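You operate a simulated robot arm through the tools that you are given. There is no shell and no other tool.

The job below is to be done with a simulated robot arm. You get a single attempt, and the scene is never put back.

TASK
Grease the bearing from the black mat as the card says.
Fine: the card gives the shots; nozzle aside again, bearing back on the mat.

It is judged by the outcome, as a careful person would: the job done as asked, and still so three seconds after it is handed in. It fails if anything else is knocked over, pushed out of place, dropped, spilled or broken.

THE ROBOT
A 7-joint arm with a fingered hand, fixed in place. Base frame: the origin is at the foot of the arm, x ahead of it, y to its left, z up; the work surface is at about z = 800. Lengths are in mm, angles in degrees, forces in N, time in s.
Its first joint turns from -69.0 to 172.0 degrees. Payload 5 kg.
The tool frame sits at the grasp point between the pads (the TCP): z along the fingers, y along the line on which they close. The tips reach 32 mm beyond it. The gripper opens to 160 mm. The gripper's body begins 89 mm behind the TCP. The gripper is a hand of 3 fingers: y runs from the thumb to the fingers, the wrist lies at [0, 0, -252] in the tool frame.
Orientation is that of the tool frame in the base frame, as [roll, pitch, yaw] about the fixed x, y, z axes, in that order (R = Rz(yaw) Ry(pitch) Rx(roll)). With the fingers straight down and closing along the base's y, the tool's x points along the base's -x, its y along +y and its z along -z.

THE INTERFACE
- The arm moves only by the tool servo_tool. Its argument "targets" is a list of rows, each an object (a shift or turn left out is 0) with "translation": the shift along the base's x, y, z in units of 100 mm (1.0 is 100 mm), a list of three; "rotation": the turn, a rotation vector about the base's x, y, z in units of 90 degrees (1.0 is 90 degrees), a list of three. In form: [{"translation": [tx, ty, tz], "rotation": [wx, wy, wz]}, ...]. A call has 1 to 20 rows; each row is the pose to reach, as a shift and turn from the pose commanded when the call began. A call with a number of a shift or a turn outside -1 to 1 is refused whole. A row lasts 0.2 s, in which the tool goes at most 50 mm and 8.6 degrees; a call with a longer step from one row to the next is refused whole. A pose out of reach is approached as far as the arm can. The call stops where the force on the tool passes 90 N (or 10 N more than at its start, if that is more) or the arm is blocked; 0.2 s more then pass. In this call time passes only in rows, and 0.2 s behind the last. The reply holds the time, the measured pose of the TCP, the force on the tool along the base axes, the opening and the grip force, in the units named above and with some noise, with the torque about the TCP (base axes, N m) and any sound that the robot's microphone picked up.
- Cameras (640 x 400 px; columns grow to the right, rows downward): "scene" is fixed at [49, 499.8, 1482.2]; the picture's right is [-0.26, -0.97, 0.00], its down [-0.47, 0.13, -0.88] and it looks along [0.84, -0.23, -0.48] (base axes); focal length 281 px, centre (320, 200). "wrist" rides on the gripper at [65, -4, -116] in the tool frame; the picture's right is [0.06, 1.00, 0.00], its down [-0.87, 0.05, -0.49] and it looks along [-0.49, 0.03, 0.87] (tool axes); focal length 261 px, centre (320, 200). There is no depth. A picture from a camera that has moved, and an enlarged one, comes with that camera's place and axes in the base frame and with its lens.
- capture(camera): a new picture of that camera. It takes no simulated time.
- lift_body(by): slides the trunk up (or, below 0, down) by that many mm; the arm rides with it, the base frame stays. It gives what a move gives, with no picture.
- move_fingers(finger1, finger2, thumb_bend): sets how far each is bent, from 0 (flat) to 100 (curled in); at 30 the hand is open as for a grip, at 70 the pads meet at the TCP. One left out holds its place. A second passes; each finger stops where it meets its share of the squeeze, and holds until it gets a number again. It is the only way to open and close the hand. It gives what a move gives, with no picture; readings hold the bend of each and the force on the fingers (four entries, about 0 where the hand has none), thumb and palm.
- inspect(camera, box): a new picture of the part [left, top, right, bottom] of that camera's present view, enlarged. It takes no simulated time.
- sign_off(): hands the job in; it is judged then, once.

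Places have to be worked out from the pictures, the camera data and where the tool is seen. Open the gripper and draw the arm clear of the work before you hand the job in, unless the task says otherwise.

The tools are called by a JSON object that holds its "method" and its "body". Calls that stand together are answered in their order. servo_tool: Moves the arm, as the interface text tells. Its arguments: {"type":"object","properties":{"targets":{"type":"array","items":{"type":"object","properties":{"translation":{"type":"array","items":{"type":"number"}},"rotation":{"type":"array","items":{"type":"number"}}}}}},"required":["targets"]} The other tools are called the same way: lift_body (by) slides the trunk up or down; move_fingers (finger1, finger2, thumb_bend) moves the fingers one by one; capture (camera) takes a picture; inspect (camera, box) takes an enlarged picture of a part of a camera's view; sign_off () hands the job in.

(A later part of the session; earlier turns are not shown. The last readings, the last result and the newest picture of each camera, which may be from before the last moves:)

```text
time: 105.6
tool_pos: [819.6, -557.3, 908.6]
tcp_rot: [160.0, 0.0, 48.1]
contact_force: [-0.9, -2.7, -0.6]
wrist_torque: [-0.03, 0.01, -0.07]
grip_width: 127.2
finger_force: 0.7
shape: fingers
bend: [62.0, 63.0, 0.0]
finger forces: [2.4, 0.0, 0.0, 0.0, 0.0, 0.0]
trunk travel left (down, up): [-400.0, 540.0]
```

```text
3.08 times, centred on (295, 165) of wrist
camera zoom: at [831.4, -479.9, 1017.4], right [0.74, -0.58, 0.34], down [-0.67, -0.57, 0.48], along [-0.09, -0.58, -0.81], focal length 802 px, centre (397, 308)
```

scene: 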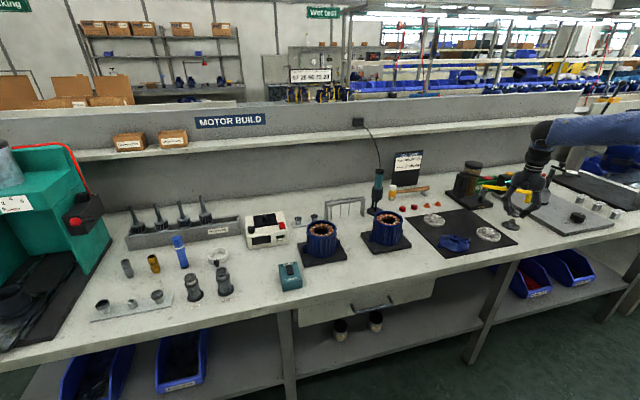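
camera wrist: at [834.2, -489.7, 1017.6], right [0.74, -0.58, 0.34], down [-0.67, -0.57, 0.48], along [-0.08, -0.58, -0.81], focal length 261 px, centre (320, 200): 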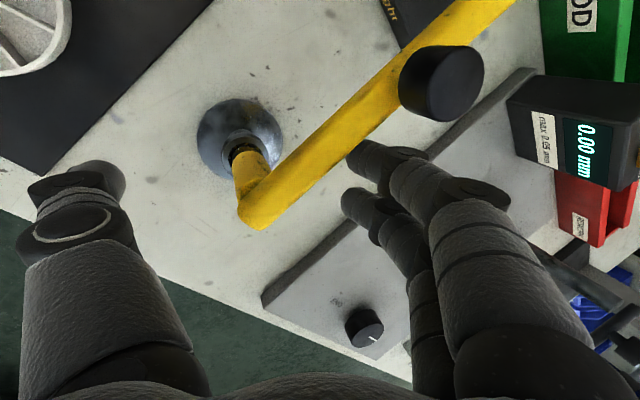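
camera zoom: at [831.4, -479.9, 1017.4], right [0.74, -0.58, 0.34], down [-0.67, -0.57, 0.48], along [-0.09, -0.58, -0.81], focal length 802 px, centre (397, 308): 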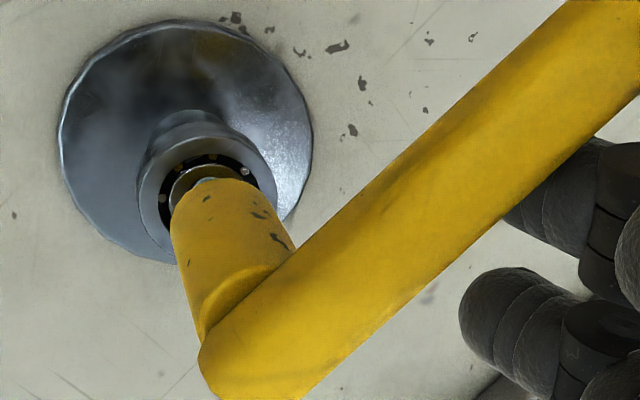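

Finger 1 now pushes with 2.4 N and the bar holds still, so it rests at its stop over the seat. I back the fingers outward from under the bar and then go straight up.

{"method": "servo_tool", "body": {"targets": [{"translation": [0.03, -0.08, 0]}, {"translation": [0.06, -0.16, 0]}, {"translation": [0.09, -0.25, 0]}, {"translation": [0.09, -0.27, 0.1]}, {"translation": [0.09, -0.27, 0.25]}, {"translation": [0.09, -0.27, 0.4]}, {"translation": [0.05, -0.2, 0.6]}, {"translation": [0.0, -0.1, 0.8]}]}}

{"method": "capture", "body": {"camera": "wrist"}}

{"method": "inspect", "body": {"camera": "scene", "box": [440, 130, 560, 230]}}

```text
time: 107.4
tool_pos: [819.8, -566.4, 991.1]
tcp_rot: [160.0, 0.0, 48.1]
contact_force: [0.9, -0.4, 0.5]
wrist_torque: [-0.05, 0.0, 0.01]
grip_width: 125.7
finger_force: 0.1
shape: fingers
bend: [63.0, 63.0, 0.0]
finger forces: [0.0, 0.0, 0.1, 0.0, 0.0, 0.0]
trunk travel left (down, up): [-400.0, 540.0]
```

```text
taken
camera wrist: at [830.9, -489.2, 1098.1], right [0.74, -0.58, 0.34], down [-0.67, -0.57, 0.48], along [-0.08, -0.58, -0.81], focal length 261 px, centre (320, 200)
```

wrist: 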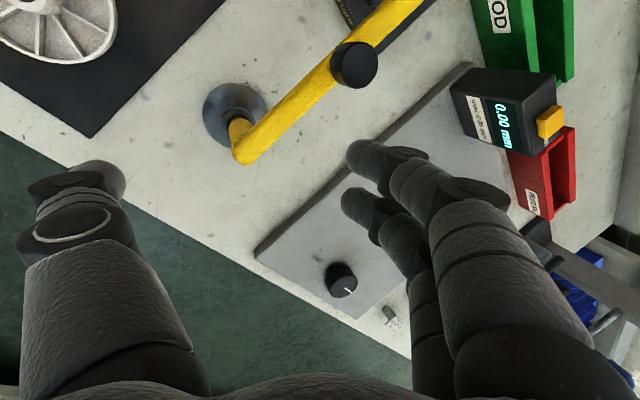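

```text
4.00 times, centred on (500, 180) of scene
camera zoom: at [49.0, 499.8, 1482.2], right [-0.26, -0.97, 0.0], down [-0.47, 0.13, -0.88], along [0.84, -0.23, -0.48], focal length 1122 px, centre (-400, 280)
```

zoom: 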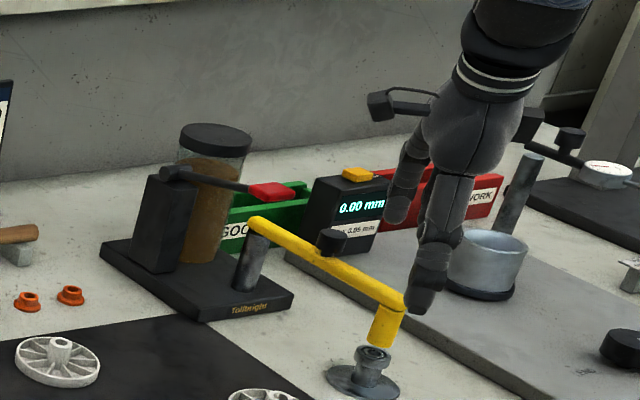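

The hand is clear of the bar. I zoom in on nozzle and bearing to verify alignment without the thumb in the way.

{"method": "inspect", "body": {"camera": "scene", "box": [500, 195, 540, 232]}}

{"method": "inspect", "body": {"camera": "wrist", "box": [195, 70, 275, 170]}}

{"method": "inspect", "body": {"camera": "scene", "box": [465, 165, 525, 210]}}

```text
10.81 times, centred on (520, 214) of scene
camera zoom: at [49.0, 499.8, 1482.2], right [-0.26, -0.97, 0.0], down [-0.47, 0.13, -0.88], along [0.84, -0.23, -0.48], focal length 3033 px, centre (-1842, 54)
```

zoom: 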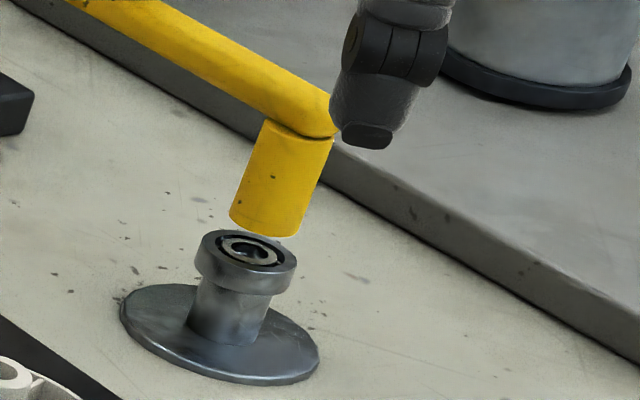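

```text
4.00 times, centred on (235, 120) of wrist
camera zoom: at [830.9, -489.2, 1098.1], right [0.74, -0.58, 0.34], down [-0.67, -0.57, 0.48], along [-0.08, -0.58, -0.81], focal length 1043 px, centre (660, 520)
```

zoom: 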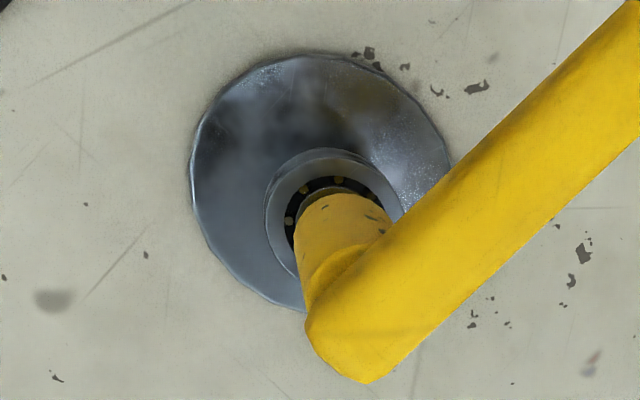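

```text
8.89 times, centred on (495, 188) of scene
camera zoom: at [49.0, 499.8, 1482.2], right [-0.26, -0.97, 0.0], down [-0.47, 0.13, -0.88], along [0.84, -0.23, -0.48], focal length 2494 px, centre (-1236, 311)
```

zoom: 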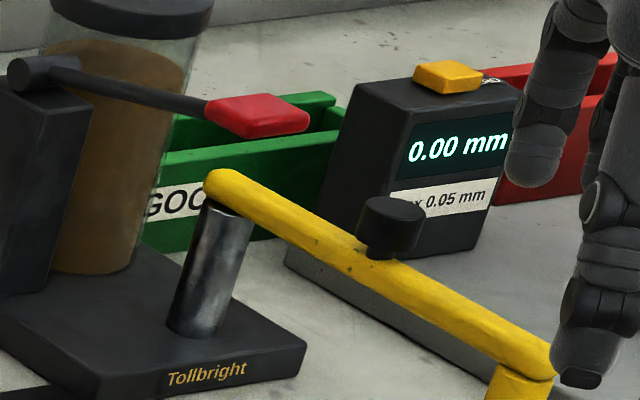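

Nozzle alignment looks good: it hangs about 12 mm above the bearing, within a few mm of centre, at its stop. Next is the pump lever. I draw the hand up and inward, unlean it, and turn back to a comfortable yaw.

{"method": "servo_tool", "body": {"targets": [{"translation": [-0.1, 0.1, 0.1]}, {"translation": [-0.2, 0.25, 0.2]}, {"translation": [-0.3, 0.4, 0.3], "rotation": [0.0495, 0.0551, 0]}, {"translation": [-0.4, 0.55, 0.4], "rotation": [0.0989, 0.1102, 0]}, {"translation": [-0.5, 0.66, 0.5], "rotation": [0.1484, 0.1653, 0]}]}}

{"method": "move_fingers", "body": {"finger1": 60, "finger2": 60, "thumb_bend": 60}}

{"method": "servo_tool", "body": {"targets": [{"rotation": [0, 0, 0.09]}, {"rotation": [0, 0, 0.18]}, {"rotation": [0, 0, 0.27]}, {"rotation": [0, 0, 0.36]}, {"rotation": [0, 0, 0.45]}, {"rotation": [0, 0, 0.54]}, {"rotation": [0, 0, 0.63]}, {"rotation": [0, 0, 0.72]}, {"rotation": [0, 0, 0.81]}, {"rotation": [0, 0, 0.9]}, {"rotation": [0, 0, 0.98]}]}}

{"method": "capture", "body": {"camera": "wrist"}}

{"method": "capture", "body": {"camera": "scene"}}

```text
time: 108.6
tool_pos: [770.6, -501.4, 1038.9]
tcp_rot: [-179.9, 0.0, 48.1]
contact_force: [-0.7, 0.1, -1.0]
wrist_torque: [0.01, 0.02, -0.02]
grip_width: 125.9
finger_force: 0.0
shape: fingers
bend: [63.0, 63.0, 0.0]
finger forces: [0.0, 0.0, 0.0, 0.0, 0.0, 0.0]
trunk travel left (down, up): [-400.0, 540.0]
```

```text
time: 109.6
tool_pos: [769.7, -501.4, 1039.5]
tcp_rot: [180.0, 0.1, 48.1]
contact_force: [-0.4, -0.3, -0.2]
wrist_torque: [-0.02, -0.02, 0.01]
grip_width: 47.3
finger_force: 0.0
shape: fingers
bend: [60.0, 60.0, 60.0]
finger forces: [0.1, 0.0, 0.0, 0.1, 0.0, 0.0]
trunk travel left (down, up): [-400.0, 540.0]
```

```text
time: 112.0
tool_pos: [768.6, -501.0, 1038.3]
tcp_rot: [-180.0, 0.0, 136.4]
contact_force: [0.1, -0.2, -0.3]
wrist_torque: [0.02, -0.02, 0.01]
grip_width: 47.4
finger_force: 0.1
shape: fingers
bend: [60.0, 60.0, 60.0]
finger forces: [0.1, 0.1, 0.0, 0.0, 0.0, 0.0]
trunk travel left (down, up): [-400.0, 540.0]
```

```text
taken
camera wrist: at [719.6, -459.7, 1156.1], right [0.64, 0.77, 0.0], down [0.67, -0.56, 0.49], along [0.38, -0.32, -0.87], focal length 261 px, centre (320, 200)
```

wrist: 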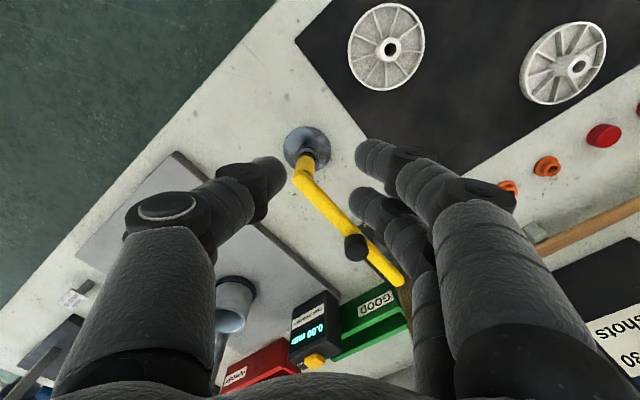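

```text
taken
```

scene: 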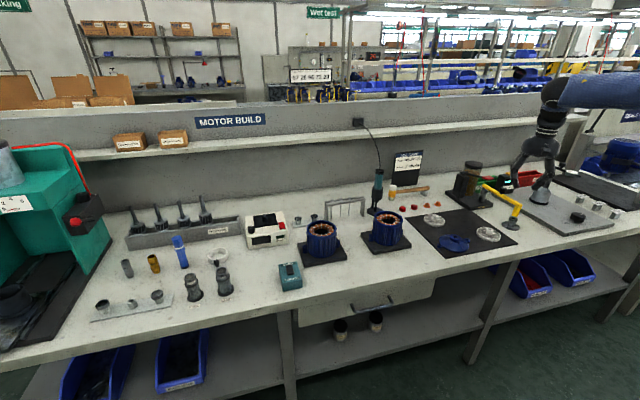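

The view is clear, and the nozzle sits over the seat. I raise the trunk 200 mm for reach at lever height, close the fingers into a beak and lean the hand 20° outward.

{"method": "lift_body", "body": {"by": 200}}

{"method": "move_fingers", "body": {"finger1": 70, "finger2": 70, "thumb_bend": 70}}

{"method": "servo_tool", "body": {"targets": [{"translation": [0.1, 0.05, -0.1], "rotation": [-0.0503, -0.0543, 0]}, {"translation": [0.25, 0.1, -0.2], "rotation": [-0.1006, -0.1086, 0]}, {"translation": [0.4, 0.12, -0.3], "rotation": [-0.151, -0.163, 0]}, {"translation": [0.6, 0.15, -0.4], "rotation": [-0.151, -0.163, 0]}, {"translation": [0.8, 0.15, -0.5], "rotation": [-0.151, -0.163, 0]}]}}

{"method": "capture", "body": {"camera": "wrist"}}

{"method": "inspect", "body": {"camera": "scene", "box": [440, 90, 560, 220]}}

```text
time: 114.2
tool_pos: [770.4, -501.5, 1239.6]
tcp_rot: [-179.9, 0.0, 136.3]
contact_force: [-0.2, -0.1, -0.2]
wrist_torque: [0.02, 0.0, 0.03]
grip_width: 47.3
finger_force: 0.2
shape: fingers
bend: [60.0, 60.0, 60.0]
finger forces: [0.1, 0.0, 0.1, 0.1, 0.0, 0.0]
trunk travel left (down, up): [-600.0, 340.0]
```

```text
time: 115.2
tool_pos: [769.1, -501.4, 1240.2]
tcp_rot: [180.0, 0.0, 136.3]
contact_force: [0.3, -0.1, -1.0]
wrist_torque: [0.01, -0.02, -0.02]
grip_width: 12.8
finger_force: 0.1
shape: fingers
bend: [70.0, 70.0, 70.0]
finger forces: [0.1, 0.0, 0.0, 0.0, 0.1, 0.0]
trunk travel left (down, up): [-600.0, 340.0]
```

```text
time: 116.4
tool_pos: [850.1, -487.2, 1188.2]
tcp_rot: [179.7, 19.9, 136.2]
contact_force: [0.2, 0.1, -0.1]
wrist_torque: [0.01, 0.0, -0.01]
grip_width: 12.4
finger_force: 0.1
shape: fingers
bend: [70.0, 70.0, 70.0]
finger forces: [0.1, 0.0, 0.0, 0.0, 0.0, 0.0]
trunk travel left (down, up): [-600.0, 340.0]
```

```text
taken
camera wrist: at [773.8, -421.5, 1275.6], right [0.65, 0.76, -0.02], down [0.5, -0.41, 0.76], along [0.57, -0.5, -0.65], focal length 261 px, centre (320, 200)
```

wrist: 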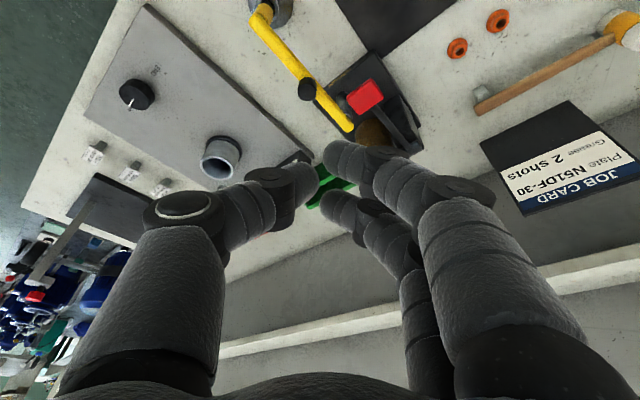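

```text
3.08 times, centred on (500, 155) of scene
camera zoom: at [49.0, 499.8, 1482.2], right [-0.26, -0.97, 0.0], down [-0.47, 0.13, -0.88], along [0.84, -0.23, -0.48], focal length 863 px, centre (-234, 338)
```

zoom: 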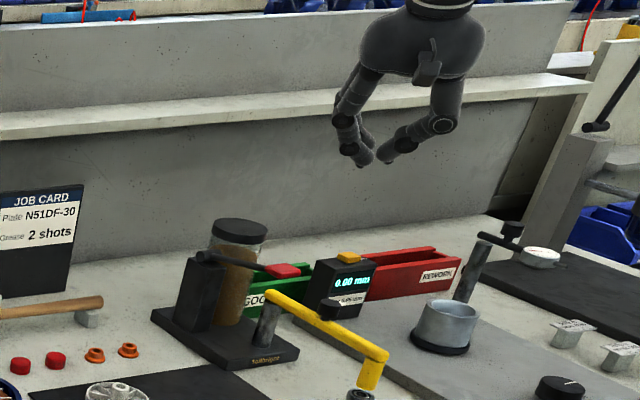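

From this view and an earlier one the red handle comes out at about (922,-483, z≈980). I approach a hover about 90 mm above it.

{"method": "servo_tool", "body": {"targets": [{"translation": [0.15, 0.03, -0.2]}, {"translation": [0.3, 0.06, -0.4]}, {"translation": [0.45, 0.09, -0.6]}, {"translation": [0.6, 0.12, -0.8]}]}}

{"method": "capture", "body": {"camera": "wrist"}}

{"method": "inspect", "body": {"camera": "scene", "box": [450, 110, 540, 210]}}

```text
time: 117.4
tool_pos: [909.8, -475.6, 1109.8]
tcp_rot: [179.6, 20.0, 136.3]
contact_force: [0.1, 0.1, -0.5]
wrist_torque: [-0.01, 0.01, -0.02]
grip_width: 12.7
finger_force: 0.1
shape: fingers
bend: [70.0, 70.0, 70.0]
finger forces: [0.1, 0.1, 0.0, 0.1, 0.0, 0.0]
trunk travel left (down, up): [-600.0, 340.0]
```

```text
taken
camera wrist: at [834.3, -409.3, 1196.8], right [0.65, 0.76, -0.02], down [0.5, -0.41, 0.76], along [0.57, -0.5, -0.65], focal length 261 px, centre (320, 200)
```

wrist: 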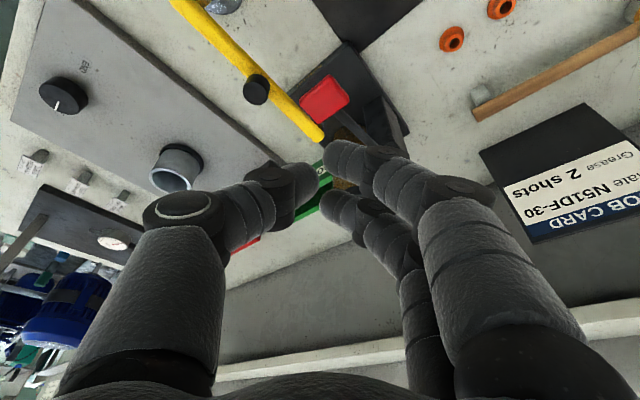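

```text
4.00 times, centred on (495, 160) of scene
camera zoom: at [49.0, 499.8, 1482.2], right [-0.26, -0.97, 0.0], down [-0.47, 0.13, -0.88], along [0.84, -0.23, -0.48], focal length 1122 px, centre (-380, 360)
```

zoom: 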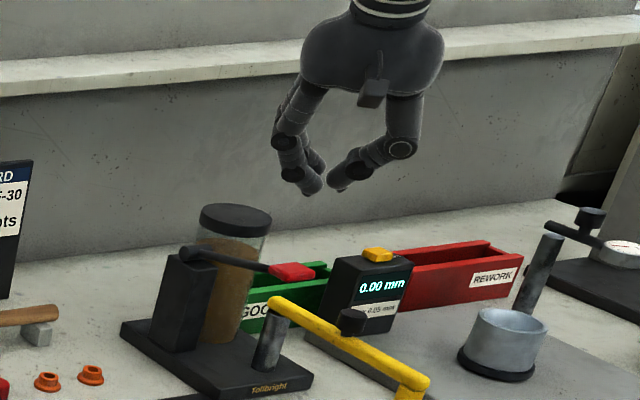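

Two close views now agree on the handle centre at (918,-481, z≈991). I position finger 1, the lowest tip, over it and lower to just above.

{"method": "servo_tool", "body": {"targets": [{"translation": [0.04, -0.11, -0.1]}, {"translation": [0.04, -0.11, -0.25]}, {"translation": [0.04, -0.11, -0.4]}, {"translation": [0.04, -0.11, -0.55]}, {"translation": [0.04, -0.11, -0.66]}]}}

{"method": "capture", "body": {"camera": "wrist"}}

{"method": "inspect", "body": {"camera": "scene", "box": [450, 140, 510, 190]}}

```text
time: 118.6
tool_pos: [913.9, -485.0, 1041.8]
tcp_rot: [179.6, 20.0, 136.3]
contact_force: [0.3, 0.8, -0.5]
wrist_torque: [0.01, 0.02, 0.01]
grip_width: 12.6
finger_force: 0.1
shape: fingers
bend: [70.0, 70.0, 70.0]
finger forces: [0.0, 0.0, 0.0, 0.1, 0.0, 0.0]
trunk travel left (down, up): [-600.0, 340.0]
```

```text
taken
camera wrist: at [837.4, -419.5, 1129.6], right [0.65, 0.76, -0.02], down [0.5, -0.41, 0.76], along [0.57, -0.5, -0.65], focal length 261 px, centre (320, 200)
```

wrist: 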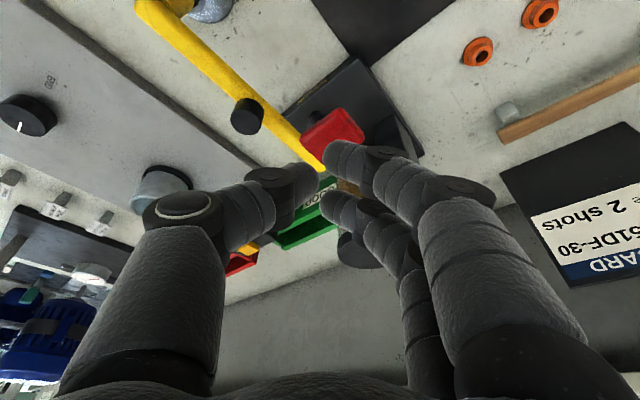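

```text
8.00 times, centred on (480, 165) of scene
camera zoom: at [49.0, 499.8, 1482.2], right [-0.26, -0.97, 0.0], down [-0.47, 0.13, -0.88], along [0.84, -0.23, -0.48], focal length 2245 px, centre (-960, 480)
```

zoom: 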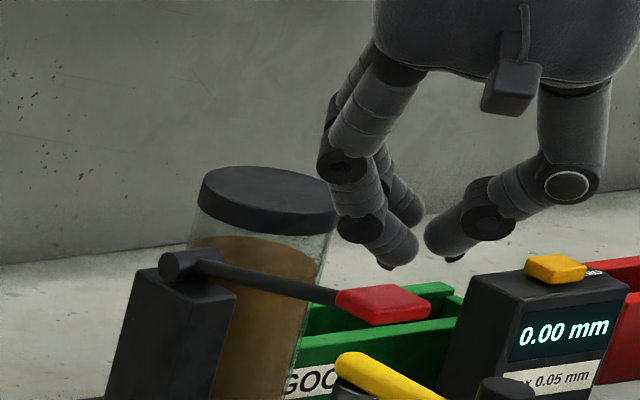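

Finger 1 hovers about 12 mm above the red handle. I press down slowly, watching force and sound.

{"method": "servo_tool", "body": {"targets": [{"translation": [0.0, 0.0, -0.04]}, {"translation": [0.0, 0.0, -0.08]}, {"translation": [0.0, 0.0, -0.12]}, {"translation": [0.0, 0.0, -0.16]}, {"translation": [0.0, 0.0, -0.2]}]}}

{"method": "inspect", "body": {"camera": "scene", "box": [450, 140, 510, 190]}}

```text
time: 119.8
tool_pos: [913.8, -485.7, 1023.4]
tcp_rot: [179.7, 19.9, 136.3]
contact_force: [0.0, -0.5, 0.3]
wrist_torque: [0.02, -0.01, -0.01]
grip_width: 12.7
finger_force: 0.1
shape: fingers
bend: [70.0, 70.0, 70.0]
finger forces: [0.2, 0.0, 0.0, 0.1, 0.0, 0.0]
trunk travel left (down, up): [-600.0, 340.0]
```

```text
8.00 times, centred on (480, 165) of scene
camera zoom: at [49.0, 499.8, 1482.2], right [-0.26, -0.97, 0.0], down [-0.47, 0.13, -0.88], along [0.84, -0.23, -0.48], focal length 2245 px, centre (-960, 480)
```

zoom: 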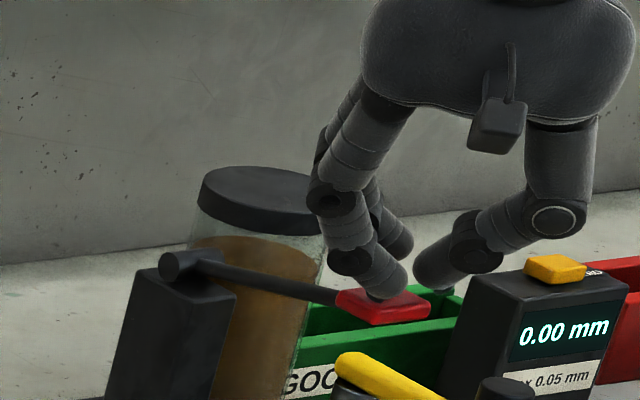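

The fingertip is just reaching the handle. I continue pressing down along the lever's arc.

{"method": "servo_tool", "body": {"targets": [{"translation": [0.0, 0.0, -0.04]}, {"translation": [0.0, 0.0, -0.08]}, {"translation": [0.005, 0.0, -0.12]}, {"translation": [0.01, 0.0, -0.16]}, {"translation": [0.015, 0.0, -0.2]}]}}

{"method": "inspect", "body": {"camera": "scene", "box": [450, 140, 510, 190]}}

```text
time: 121.0
tool_pos: [914.3, -485.9, 1003.1]
tcp_rot: [179.7, 20.0, 136.3]
contact_force: [-1.5, 0.7, 2.1]
wrist_torque: [0.0, 0.03, 0.03]
grip_width: 10.6
finger_force: 0.9
shape: fingers
bend: [71.0, 70.0, 70.0]
finger forces: [2.2, 0.0, 0.1, 0.1, 0.0, 0.0]
trunk travel left (down, up): [-600.0, 340.0]
```

```text
8.00 times, centred on (480, 165) of scene
camera zoom: at [49.0, 499.8, 1482.2], right [-0.26, -0.97, 0.0], down [-0.47, 0.13, -0.88], along [0.84, -0.23, -0.48], focal length 2245 px, centre (-960, 480)
```

zoom: 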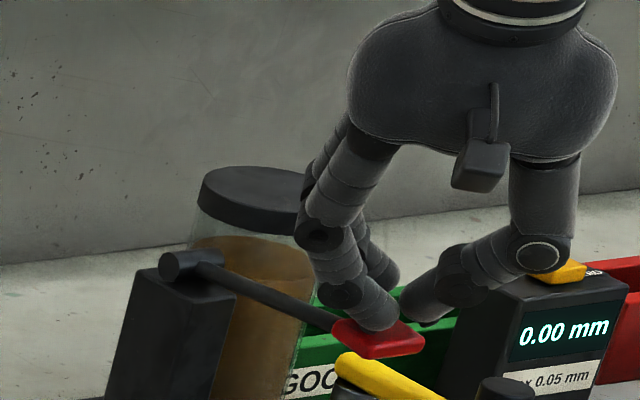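

The lever goes down with about 2 N. I press further toward the end of its stroke.

{"method": "servo_tool", "body": {"targets": [{"translation": [0.005, 0.0, -0.04]}, {"translation": [0.01, 0.0, -0.08]}, {"translation": [0.02, 0.0, -0.12]}, {"translation": [0.03, 0.0, -0.16]}, {"translation": [0.04, 0.0, -0.2]}]}}

{"method": "inspect", "body": {"camera": "scene", "box": [450, 140, 510, 190]}}

```text
time: 122.2
tool_pos: [919.7, -485.2, 983.6]
tcp_rot: [179.7, 20.1, 136.3]
contact_force: [-1.8, -0.7, 3.0]
wrist_torque: [0.03, 0.1, 0.01]
grip_width: 9.6
finger_force: 1.1
shape: fingers
bend: [71.0, 70.0, 70.0]
finger forces: [3.2, 0.0, 0.0, 0.0, 0.0, 0.0]
trunk travel left (down, up): [-600.0, 340.0]
```

```text
8.00 times, centred on (480, 165) of scene
camera zoom: at [49.0, 499.8, 1482.2], right [-0.26, -0.97, 0.0], down [-0.47, 0.13, -0.88], along [0.84, -0.23, -0.48], focal length 2245 px, centre (-960, 480)
```

zoom: 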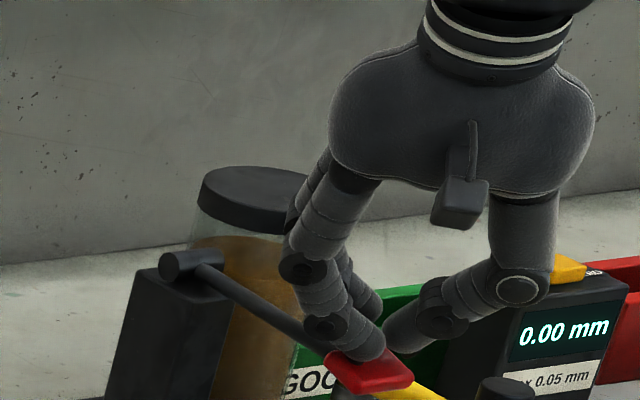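

The spring force rises evenly (3 N) with no click yet. I continue down another 15 mm.

{"method": "servo_tool", "body": {"targets": [{"translation": [0.01, 0.0, -0.04]}, {"translation": [0.02, 0.0, -0.08]}, {"translation": [0.03, 0.0, -0.12]}, {"translation": [0.04, 0.0, -0.16]}]}}

{"method": "inspect", "body": {"camera": "scene", "box": [450, 140, 510, 190]}}

{"method": "inspect", "body": {"camera": "scene", "box": [500, 195, 540, 232]}}

```text
time: 123.2
tool_pos: [923.3, -484.1, 971.0]
tcp_rot: [179.6, 20.1, 136.3]
contact_force: [-2.0, 3.3, 12.5]
wrist_torque: [0.27, 0.09, -0.01]
grip_width: 8.0
finger_force: 6.3
shape: fingers
bend: [72.0, 70.0, 70.0]
finger forces: [12.0, 0.1, 0.0, 0.0, 0.0, 0.0]
trunk travel left (down, up): [-600.0, 340.0]
```

```text
8.00 times, centred on (480, 165) of scene
camera zoom: at [49.0, 499.8, 1482.2], right [-0.26, -0.97, 0.0], down [-0.47, 0.13, -0.88], along [0.84, -0.23, -0.48], focal length 2245 px, centre (-960, 480)
```

zoom: 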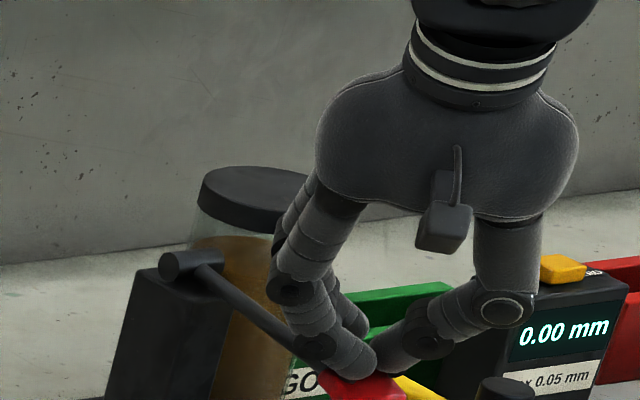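

```text
10.81 times, centred on (520, 214) of scene
camera zoom: at [49.0, 499.8, 1482.2], right [-0.26, -0.97, 0.0], down [-0.47, 0.13, -0.88], along [0.84, -0.23, -0.48], focal length 3033 px, centre (-1842, 54)
```

zoom: 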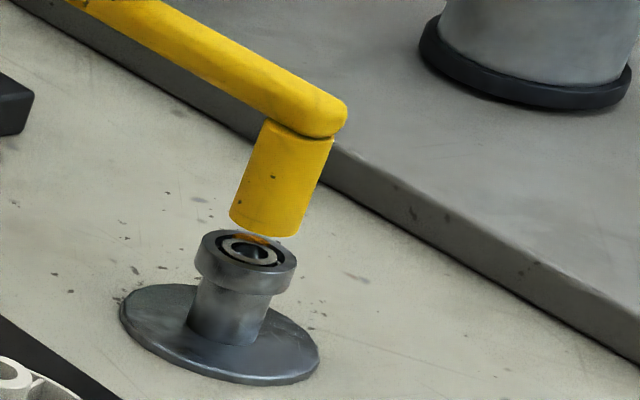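

The lever hit its stop (12 N), and an orange grease smear has appeared on the bearing: one shot. I let the lever return fully by rising back to the hover height.

{"method": "servo_tool", "body": {"targets": [{"translation": [-0.02, 0.0, 0.06]}, {"translation": [-0.04, 0.0, 0.13]}, {"translation": [-0.06, 0.0, 0.2]}, {"translation": [-0.08, 0.0, 0.27]}, {"translation": [-0.09, 0.0, 0.34]}, {"translation": [-0.095, 0.0, 0.41]}, {"translation": [-0.095, 0.0, 0.48]}, {"translation": [-0.095, 0.0, 0.55]}, {"translation": [-0.095, 0.0, 0.63]}, {"translation": [-0.095, 0.0, 0.72]}]}}

{"method": "inspect", "body": {"camera": "scene", "box": [450, 140, 510, 190]}}

{"method": "inspect", "body": {"camera": "scene", "box": [505, 205, 530, 225]}}

```text
time: 125.4
tool_pos: [912.2, -485.3, 1041.2]
tcp_rot: [179.6, 20.0, 136.4]
contact_force: [1.1, 0.2, -0.3]
wrist_torque: [-0.01, 0.01, -0.01]
grip_width: 12.3
finger_force: 0.0
shape: fingers
bend: [70.0, 70.0, 70.0]
finger forces: [0.1, 0.1, 0.0, 0.1, 0.1, 0.1]
trunk travel left (down, up): [-600.0, 340.0]
```

```text
8.00 times, centred on (480, 165) of scene
camera zoom: at [49.0, 499.8, 1482.2], right [-0.26, -0.97, 0.0], down [-0.47, 0.13, -0.88], along [0.84, -0.23, -0.48], focal length 2245 px, centre (-960, 480)
```

zoom: 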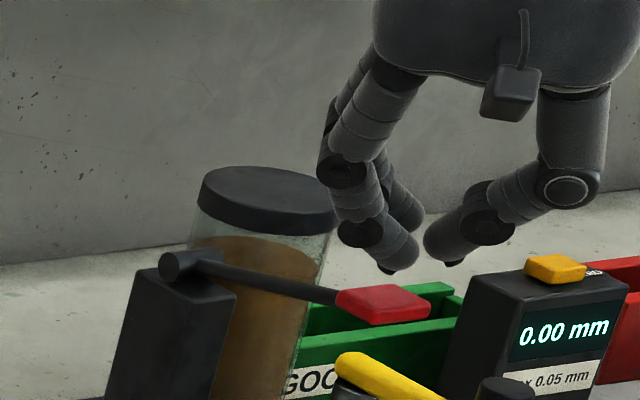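

```text
16.00 times, centred on (518, 215) of scene
camera zoom: at [49.0, 499.8, 1482.2], right [-0.26, -0.97, 0.0], down [-0.47, 0.13, -0.88], along [0.84, -0.23, -0.48], focal length 4489 px, centre (-2840, -40)
```

zoom: 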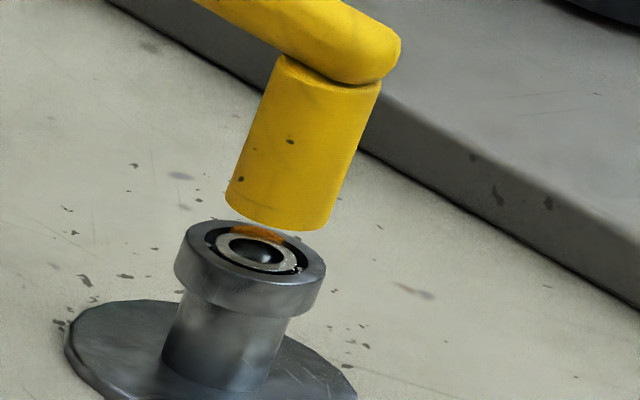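

The lever is back at rest, and a grease arc is visible on the bearing race. I repeat the identical stroke for the second shot.

{"method": "servo_tool", "body": {"targets": [{"translation": [0.005, 0.0, -0.06]}, {"translation": [0.01, 0.0, -0.12]}, {"translation": [0.015, 0.0, -0.18]}, {"translation": [0.015, 0.0, -0.22]}, {"translation": [0.015, 0.0, -0.26]}, {"translation": [0.02, 0.0, -0.3]}, {"translation": [0.025, 0.0, -0.34]}, {"translation": [0.03, 0.0, -0.38]}, {"translation": [0.035, 0.0, -0.42]}, {"translation": [0.04, 0.0, -0.46]}, {"translation": [0.05, 0.0, -0.5]}, {"translation": [0.06, 0.0, -0.54]}, {"translation": [0.07, 0.0, -0.58]}, {"translation": [0.08, 0.0, -0.62]}, {"translation": [0.09, 0.0, -0.66]}, {"translation": [0.1, 0.0, -0.7]}, {"translation": [0.11, 0.0, -0.74]}, {"translation": [0.11, 0.0, -0.76]}]}}

{"method": "inspect", "body": {"camera": "scene", "box": [450, 140, 510, 190]}}

{"method": "inspect", "body": {"camera": "scene", "box": [505, 205, 530, 225]}}

```text
time: 129.2
tool_pos: [924.6, -485.1, 967.3]
tcp_rot: [179.5, 20.4, 136.2]
contact_force: [-3.1, 0.3, 29.2]
wrist_torque: [-0.03, 0.37, -0.05]
grip_width: 6.6
finger_force: 15.1
shape: fingers
bend: [73.0, 70.0, 70.0]
finger forces: [14.8, 0.0, 0.0, 0.0, 14.6, 0.1]
trunk travel left (down, up): [-600.0, 340.0]
```

```text
8.00 times, centred on (480, 165) of scene
camera zoom: at [49.0, 499.8, 1482.2], right [-0.26, -0.97, 0.0], down [-0.47, 0.13, -0.88], along [0.84, -0.23, -0.48], focal length 2245 px, centre (-960, 480)
```

zoom: 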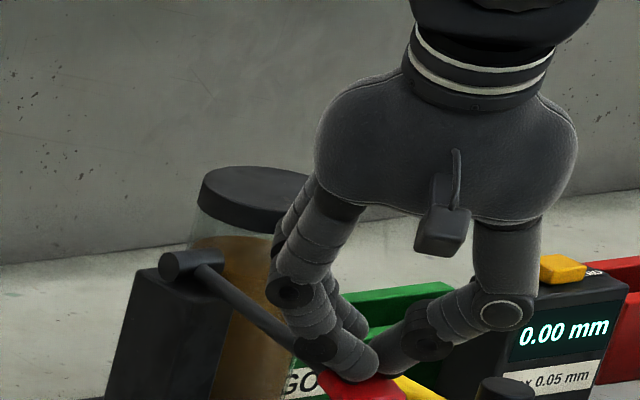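

```text
16.00 times, centred on (518, 215) of scene
camera zoom: at [49.0, 499.8, 1482.2], right [-0.26, -0.97, 0.0], down [-0.47, 0.13, -0.88], along [0.84, -0.23, -0.48], focal length 4489 px, centre (-2840, -40)
```

zoom: 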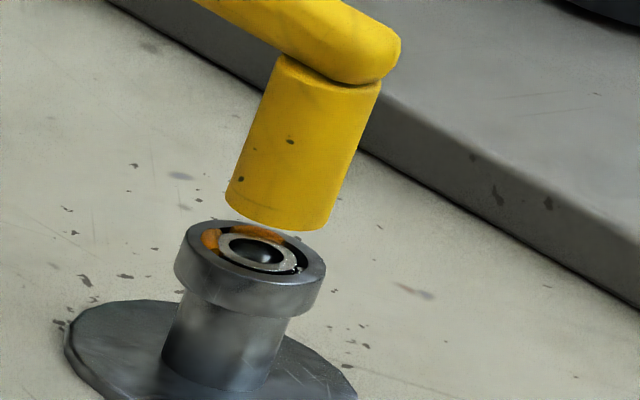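

Two separate grease dabs are now on the race: the second shot is in. I release the lever fully and rise well above it.

{"method": "servo_tool", "body": {"targets": [{"translation": [-0.02, 0.0, 0.06]}, {"translation": [-0.04, 0.0, 0.13]}, {"translation": [-0.06, 0.0, 0.2]}, {"translation": [-0.08, 0.0, 0.27]}, {"translation": [-0.1, 0.0, 0.34]}, {"translation": [-0.11, 0.0, 0.41]}, {"translation": [-0.11, 0.0, 0.48]}, {"translation": [-0.11, 0.0, 0.55]}, {"translation": [-0.11, 0.0, 0.63]}, {"translation": [-0.12, 0.0, 0.75]}, {"translation": [-0.15, 0.0, 0.9]}, {"translation": [-0.2, 0.0, 1.0]}]}}

{"method": "inspect", "body": {"camera": "scene", "box": [440, 120, 550, 230]}}

{"method": "inspect", "body": {"camera": "scene", "box": [505, 205, 530, 225]}}

```text
time: 131.8
tool_pos: [904.2, -485.4, 1063.5]
tcp_rot: [179.7, 20.0, 136.3]
contact_force: [0.0, -0.1, 0.9]
wrist_torque: [-0.02, 0.01, -0.02]
grip_width: 11.9
finger_force: 0.1
shape: fingers
bend: [70.0, 70.0, 70.0]
finger forces: [0.0, 0.0, 0.1, 0.0, 0.0, 0.0]
trunk travel left (down, up): [-600.0, 340.0]
```

```text
3.64 times, centred on (495, 175) of scene
camera zoom: at [49.0, 499.8, 1482.2], right [-0.26, -0.97, 0.0], down [-0.47, 0.13, -0.88], along [0.84, -0.23, -0.48], focal length 1020 px, centre (-316, 291)
```

zoom: 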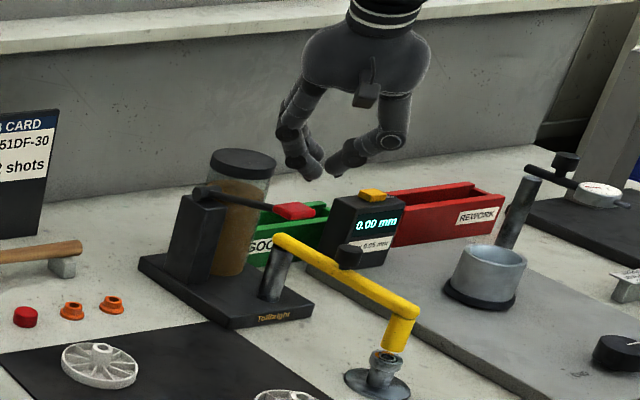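

```text
16.00 times, centred on (518, 215) of scene
camera zoom: at [49.0, 499.8, 1482.2], right [-0.26, -0.97, 0.0], down [-0.47, 0.13, -0.88], along [0.84, -0.23, -0.48], focal length 4489 px, centre (-2840, -40)
```

zoom: 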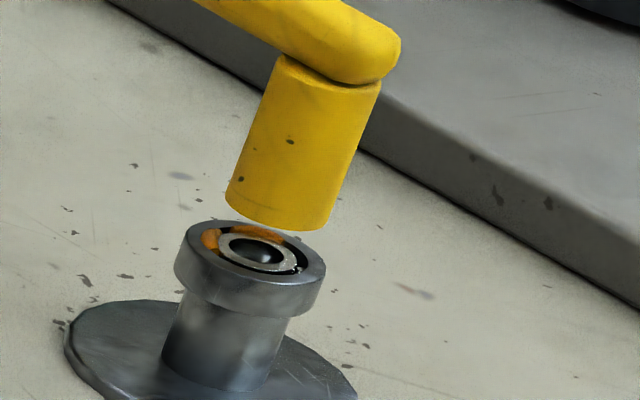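

Both grease shots are on the race, and the lever is back up. Next I swing the nozzle aside by pushing its bar from the inner side: I move to the inner side of the bar and lean the hand to 35°.

{"method": "servo_tool", "body": {"targets": [{"translation": [-0.3, 0.0, 0.0]}, {"translation": [-0.6, 0.0, -0.05], "rotation": [-0.0577, -0.0602, 0]}, {"translation": [-0.8, 0.0, -0.25], "rotation": [-0.1154, -0.1203, 0]}, {"translation": [-0.8, -0.0, -0.6], "rotation": [-0.1154, -0.1203, 0]}, {"translation": [-0.8, -0.05, -0.9], "rotation": [-0.1154, -0.1203, 0]}]}}

{"method": "capture", "body": {"camera": "wrist"}}

{"method": "inspect", "body": {"camera": "scene", "box": [450, 130, 560, 230]}}

```text
time: 133.0
tool_pos: [822.9, -491.0, 974.3]
tcp_rot: [179.6, 35.0, 136.2]
contact_force: [0.3, -1.0, 0.6]
wrist_torque: [0.0, 0.04, -0.03]
grip_width: 11.7
finger_force: 0.2
shape: fingers
bend: [70.0, 70.0, 70.0]
finger forces: [0.1, 0.0, 0.1, 0.1, 0.0, 0.1]
trunk travel left (down, up): [-600.0, 340.0]
```

```text
taken
camera wrist: at [733.2, -412.5, 1031.4], right [0.65, 0.76, -0.03], down [0.35, -0.26, 0.9], along [0.68, -0.6, -0.43], focal length 261 px, centre (320, 200)
```

wrist: 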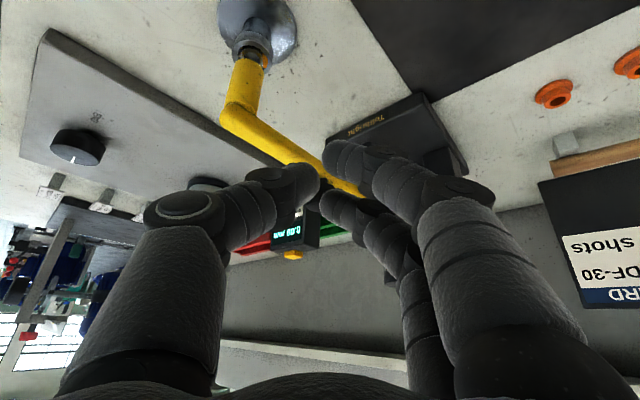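

```text
4.00 times, centred on (505, 180) of scene
camera zoom: at [49.0, 499.8, 1482.2], right [-0.26, -0.97, 0.0], down [-0.47, 0.13, -0.88], along [0.84, -0.23, -0.48], focal length 1122 px, centre (-420, 280)
```

zoom: 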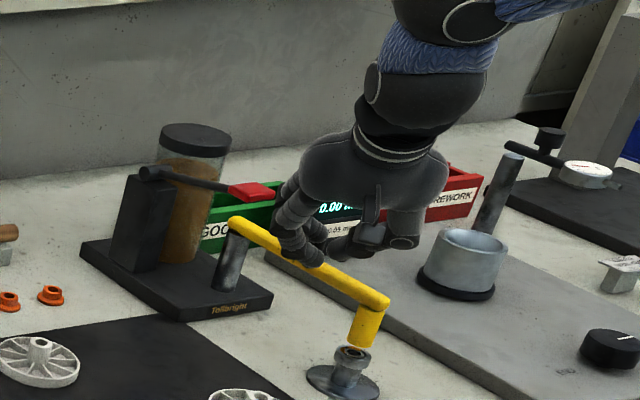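

The hand is on the inner side of the bar, above it. I lower to bar height with about 20 mm of clearance.

{"method": "servo_tool", "body": {"targets": [{"translation": [0.0, 0.05, -0.15]}, {"translation": [0.0, 0.05, -0.3]}, {"translation": [0.0, 0.05, -0.45]}, {"translation": [0.0, 0.05, -0.58]}, {"translation": [0.0, 0.05, -0.64]}]}}

{"method": "capture", "body": {"camera": "wrist"}}

{"method": "inspect", "body": {"camera": "scene", "box": [465, 160, 555, 230]}}

```text
time: 134.2
tool_pos: [824.4, -483.9, 908.2]
tcp_rot: [179.7, 35.0, 136.2]
contact_force: [0.5, 0.6, -0.6]
wrist_torque: [0.02, 0.05, 0.0]
grip_width: 11.9
finger_force: 0.1
shape: fingers
bend: [70.0, 70.0, 70.0]
finger forces: [0.0, 0.0, 0.0, 0.0, 0.1, 0.1]
trunk travel left (down, up): [-600.0, 340.0]
```

```text
taken
camera wrist: at [734.1, -405.6, 966.9], right [0.65, 0.76, -0.03], down [0.35, -0.26, 0.9], along [0.68, -0.6, -0.43], focal length 261 px, centre (320, 200)
```

wrist: 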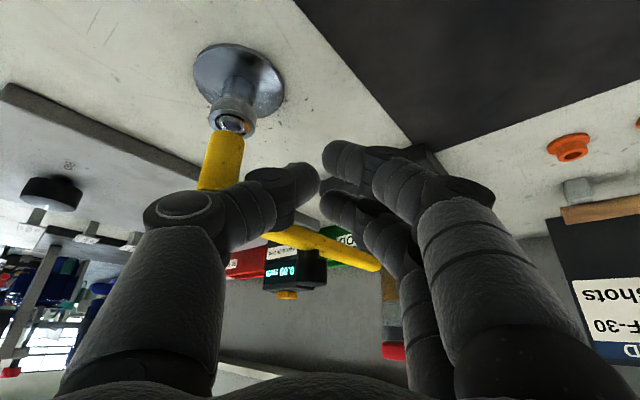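

```text
5.71 times, centred on (510, 195) of scene
camera zoom: at [49.0, 499.8, 1482.2], right [-0.26, -0.97, 0.0], down [-0.47, 0.13, -0.88], along [0.84, -0.23, -0.48], focal length 1603 px, centre (-766, 229)
```

zoom: 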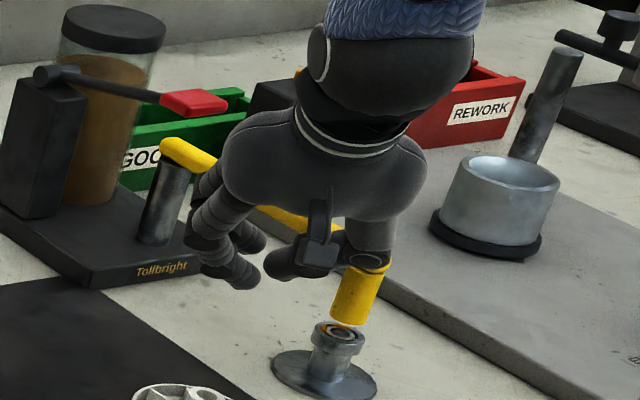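

The thumb's knuckle would meet the nozzle at this lean. I reduce the lean to 25° and raise slightly so only the tips are at bar height, and check.

{"method": "servo_tool", "body": {"targets": [{"translation": [0.02, 0.0, 0.06], "rotation": [0.0385, 0.0401, 0]}, {"translation": [0.036, -0.0, 0.11], "rotation": [0.0769, 0.0802, 0]}, {"translation": [0.036, -0.1, 0.11], "rotation": [0.0769, 0.0802, 0]}, {"translation": [0.036, -0.2, 0.11], "rotation": [0.0769, 0.0802, 0]}]}}

{"method": "capture", "body": {"camera": "wrist"}}

{"method": "inspect", "body": {"camera": "scene", "box": [465, 160, 555, 230]}}

```text
time: 135.2
tool_pos: [827.3, -506.4, 919.9]
tcp_rot: [179.7, 25.0, 136.2]
contact_force: [0.7, -0.3, 0.5]
wrist_torque: [0.03, 0.02, 0.03]
grip_width: 12.0
finger_force: 0.0
shape: fingers
bend: [70.0, 70.0, 70.0]
finger forces: [0.0, 0.1, 0.0, 0.1, 0.0, 0.0]
trunk travel left (down, up): [-600.0, 340.0]
```

```text
taken
camera wrist: at [746.1, -434.7, 998.7], right [0.65, 0.76, -0.02], down [0.46, -0.36, 0.81], along [0.61, -0.54, -0.58], focal length 261 px, centre (320, 200)
```

wrist: 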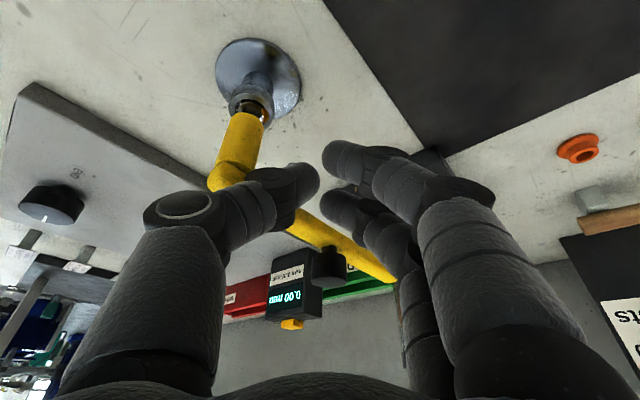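

```text
5.71 times, centred on (510, 195) of scene
camera zoom: at [49.0, 499.8, 1482.2], right [-0.26, -0.97, 0.0], down [-0.47, 0.13, -0.88], along [0.84, -0.23, -0.48], focal length 1603 px, centre (-766, 229)
```

zoom: 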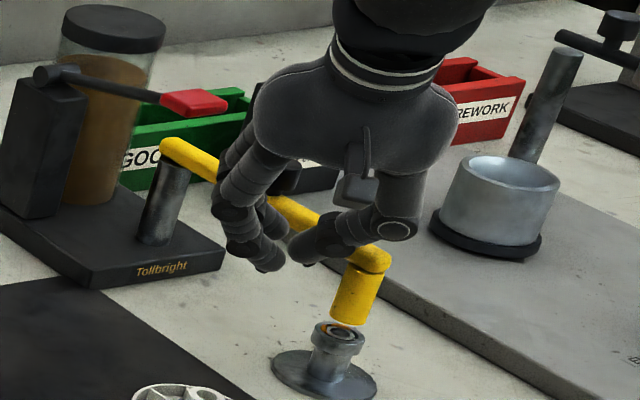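

The thumb tip faces the bar near the nozzle at bar height. I push in the −y direction gently.

{"method": "servo_tool", "body": {"targets": [{"translation": [0.005, -0.05, 0]}, {"translation": [0.01, -0.1, 0]}, {"translation": [0.012, -0.16, 0]}, {"translation": [0.015, -0.22, 0]}, {"translation": [0.016, -0.29, 0]}, {"translation": [0.017, -0.37, 0]}]}}

{"method": "capture", "body": {"camera": "wrist"}}

{"method": "inspect", "body": {"camera": "scene", "box": [465, 160, 555, 230]}}

```text
time: 136.6
tool_pos: [830.2, -542.5, 918.8]
tcp_rot: [179.8, 25.1, 136.4]
contact_force: [0.5, 0.5, 0.0]
wrist_torque: [-0.02, -0.02, 0.03]
grip_width: 11.7
finger_force: 0.1
shape: fingers
bend: [70.0, 70.0, 70.0]
finger forces: [0.0, 0.0, 0.2, 0.0, 0.1, 0.0]
trunk travel left (down, up): [-600.0, 340.0]
```

```text
taken
camera wrist: at [748.8, -472.4, 997.9], right [0.65, 0.76, -0.02], down [0.46, -0.36, 0.81], along [0.61, -0.54, -0.58], focal length 261 px, centre (320, 200)
```

wrist: 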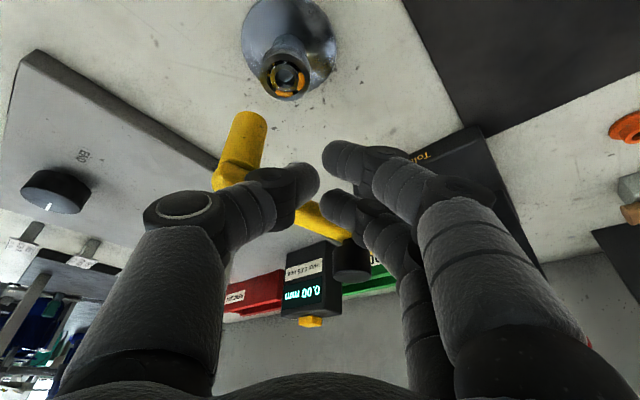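

```text
5.71 times, centred on (510, 195) of scene
camera zoom: at [49.0, 499.8, 1482.2], right [-0.26, -0.97, 0.0], down [-0.47, 0.13, -0.88], along [0.84, -0.23, -0.48], focal length 1603 px, centre (-766, 229)
```

zoom: 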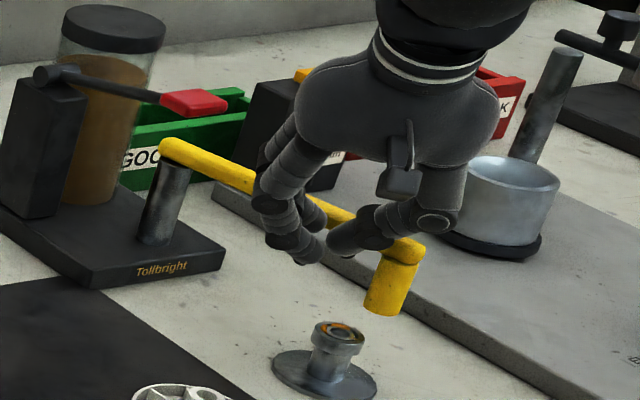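

The nozzle is swinging away and the bearing is uncovered, showing two grease dabs. I continue the push along the arc.

{"method": "servo_tool", "body": {"targets": [{"translation": [-0.01, -0.06, 0]}, {"translation": [-0.02, -0.12, 0]}, {"translation": [-0.027, -0.18, 0]}, {"translation": [-0.027, -0.245, 0]}, {"translation": [-0.01, -0.31, 0]}, {"translation": [0.005, -0.37, 0]}, {"translation": [0.024, -0.435, 0]}, {"translation": [0.06, -0.52, 0]}, {"translation": [0.108, -0.615, 0]}]}}

{"method": "capture", "body": {"camera": "wrist"}}

{"method": "inspect", "body": {"camera": "scene", "box": [465, 160, 555, 230]}}

```text
time: 138.6
tool_pos: [841.0, -605.1, 920.0]
tcp_rot: [179.7, 25.1, 136.3]
contact_force: [0.5, 0.1, -0.1]
wrist_torque: [0.0, 0.02, -0.01]
grip_width: 11.7
finger_force: 0.2
shape: fingers
bend: [70.0, 70.0, 70.0]
finger forces: [0.0, 0.0, 0.0, 0.0, 0.0, 0.1]
trunk travel left (down, up): [-600.0, 340.0]
```

```text
taken
camera wrist: at [759.4, -533.4, 998.7], right [0.65, 0.76, -0.02], down [0.45, -0.36, 0.81], along [0.61, -0.54, -0.58], focal length 261 px, centre (320, 200)
```

wrist: 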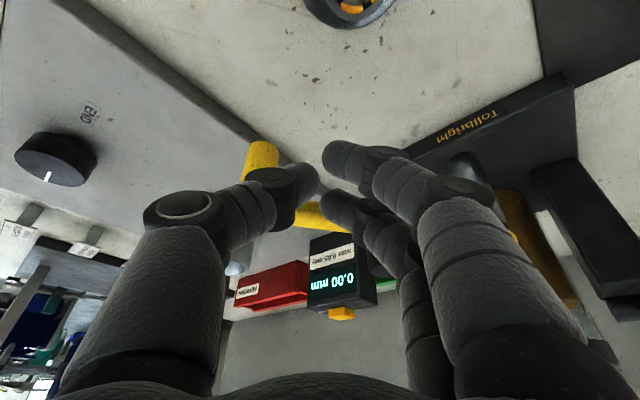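

```text
5.71 times, centred on (510, 195) of scene
camera zoom: at [49.0, 499.8, 1482.2], right [-0.26, -0.97, 0.0], down [-0.47, 0.13, -0.88], along [0.84, -0.23, -0.48], focal length 1603 px, centre (-766, 229)
```

zoom: 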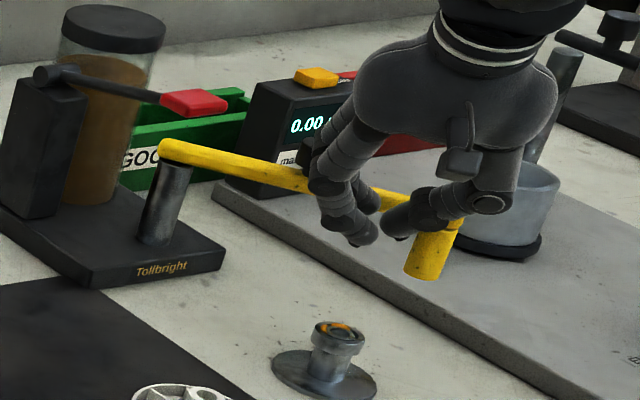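

Most of the swing is done. I push the last stretch to near its original resting place.

{"method": "servo_tool", "body": {"targets": [{"translation": [0.04, -0.06, 0]}, {"translation": [0.08, -0.11, 0]}, {"translation": [0.11, -0.15, 0]}, {"translation": [0.14, -0.18, 0]}, {"translation": [0.17, -0.21, 0]}, {"translation": [0.19, -0.235, 0]}]}}

{"method": "capture", "body": {"camera": "wrist"}}

{"method": "inspect", "body": {"camera": "scene", "box": [465, 160, 555, 230]}}

```text
time: 140.0
tool_pos: [860.1, -627.5, 920.1]
tcp_rot: [179.7, 25.0, 136.3]
contact_force: [-0.2, 0.1, 0.7]
wrist_torque: [0.01, -0.01, 0.0]
grip_width: 11.5
finger_force: 0.0
shape: fingers
bend: [70.0, 70.0, 70.0]
finger forces: [0.0, 0.0, 0.0, 0.1, 0.1, 0.1]
trunk travel left (down, up): [-600.0, 340.0]
```

```text
taken
camera wrist: at [778.6, -556.3, 999.0], right [0.65, 0.76, -0.02], down [0.45, -0.36, 0.81], along [0.61, -0.54, -0.58], focal length 261 px, centre (320, 200)
```

wrist: 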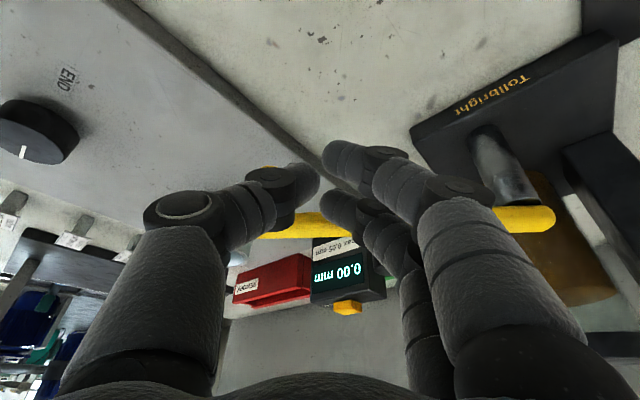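

```text
5.71 times, centred on (510, 195) of scene
camera zoom: at [49.0, 499.8, 1482.2], right [-0.26, -0.97, 0.0], down [-0.47, 0.13, -0.88], along [0.84, -0.23, -0.48], focal length 1603 px, centre (-766, 229)
```

zoom: 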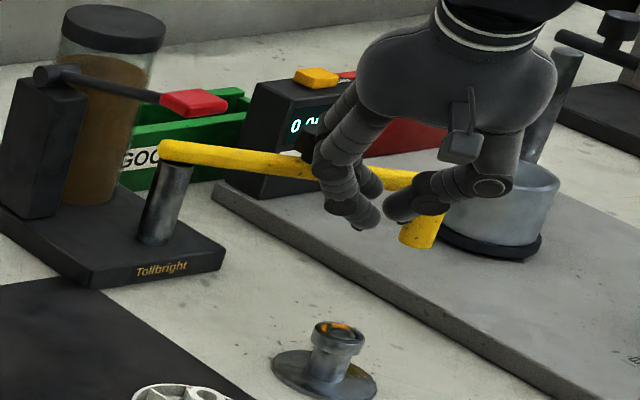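

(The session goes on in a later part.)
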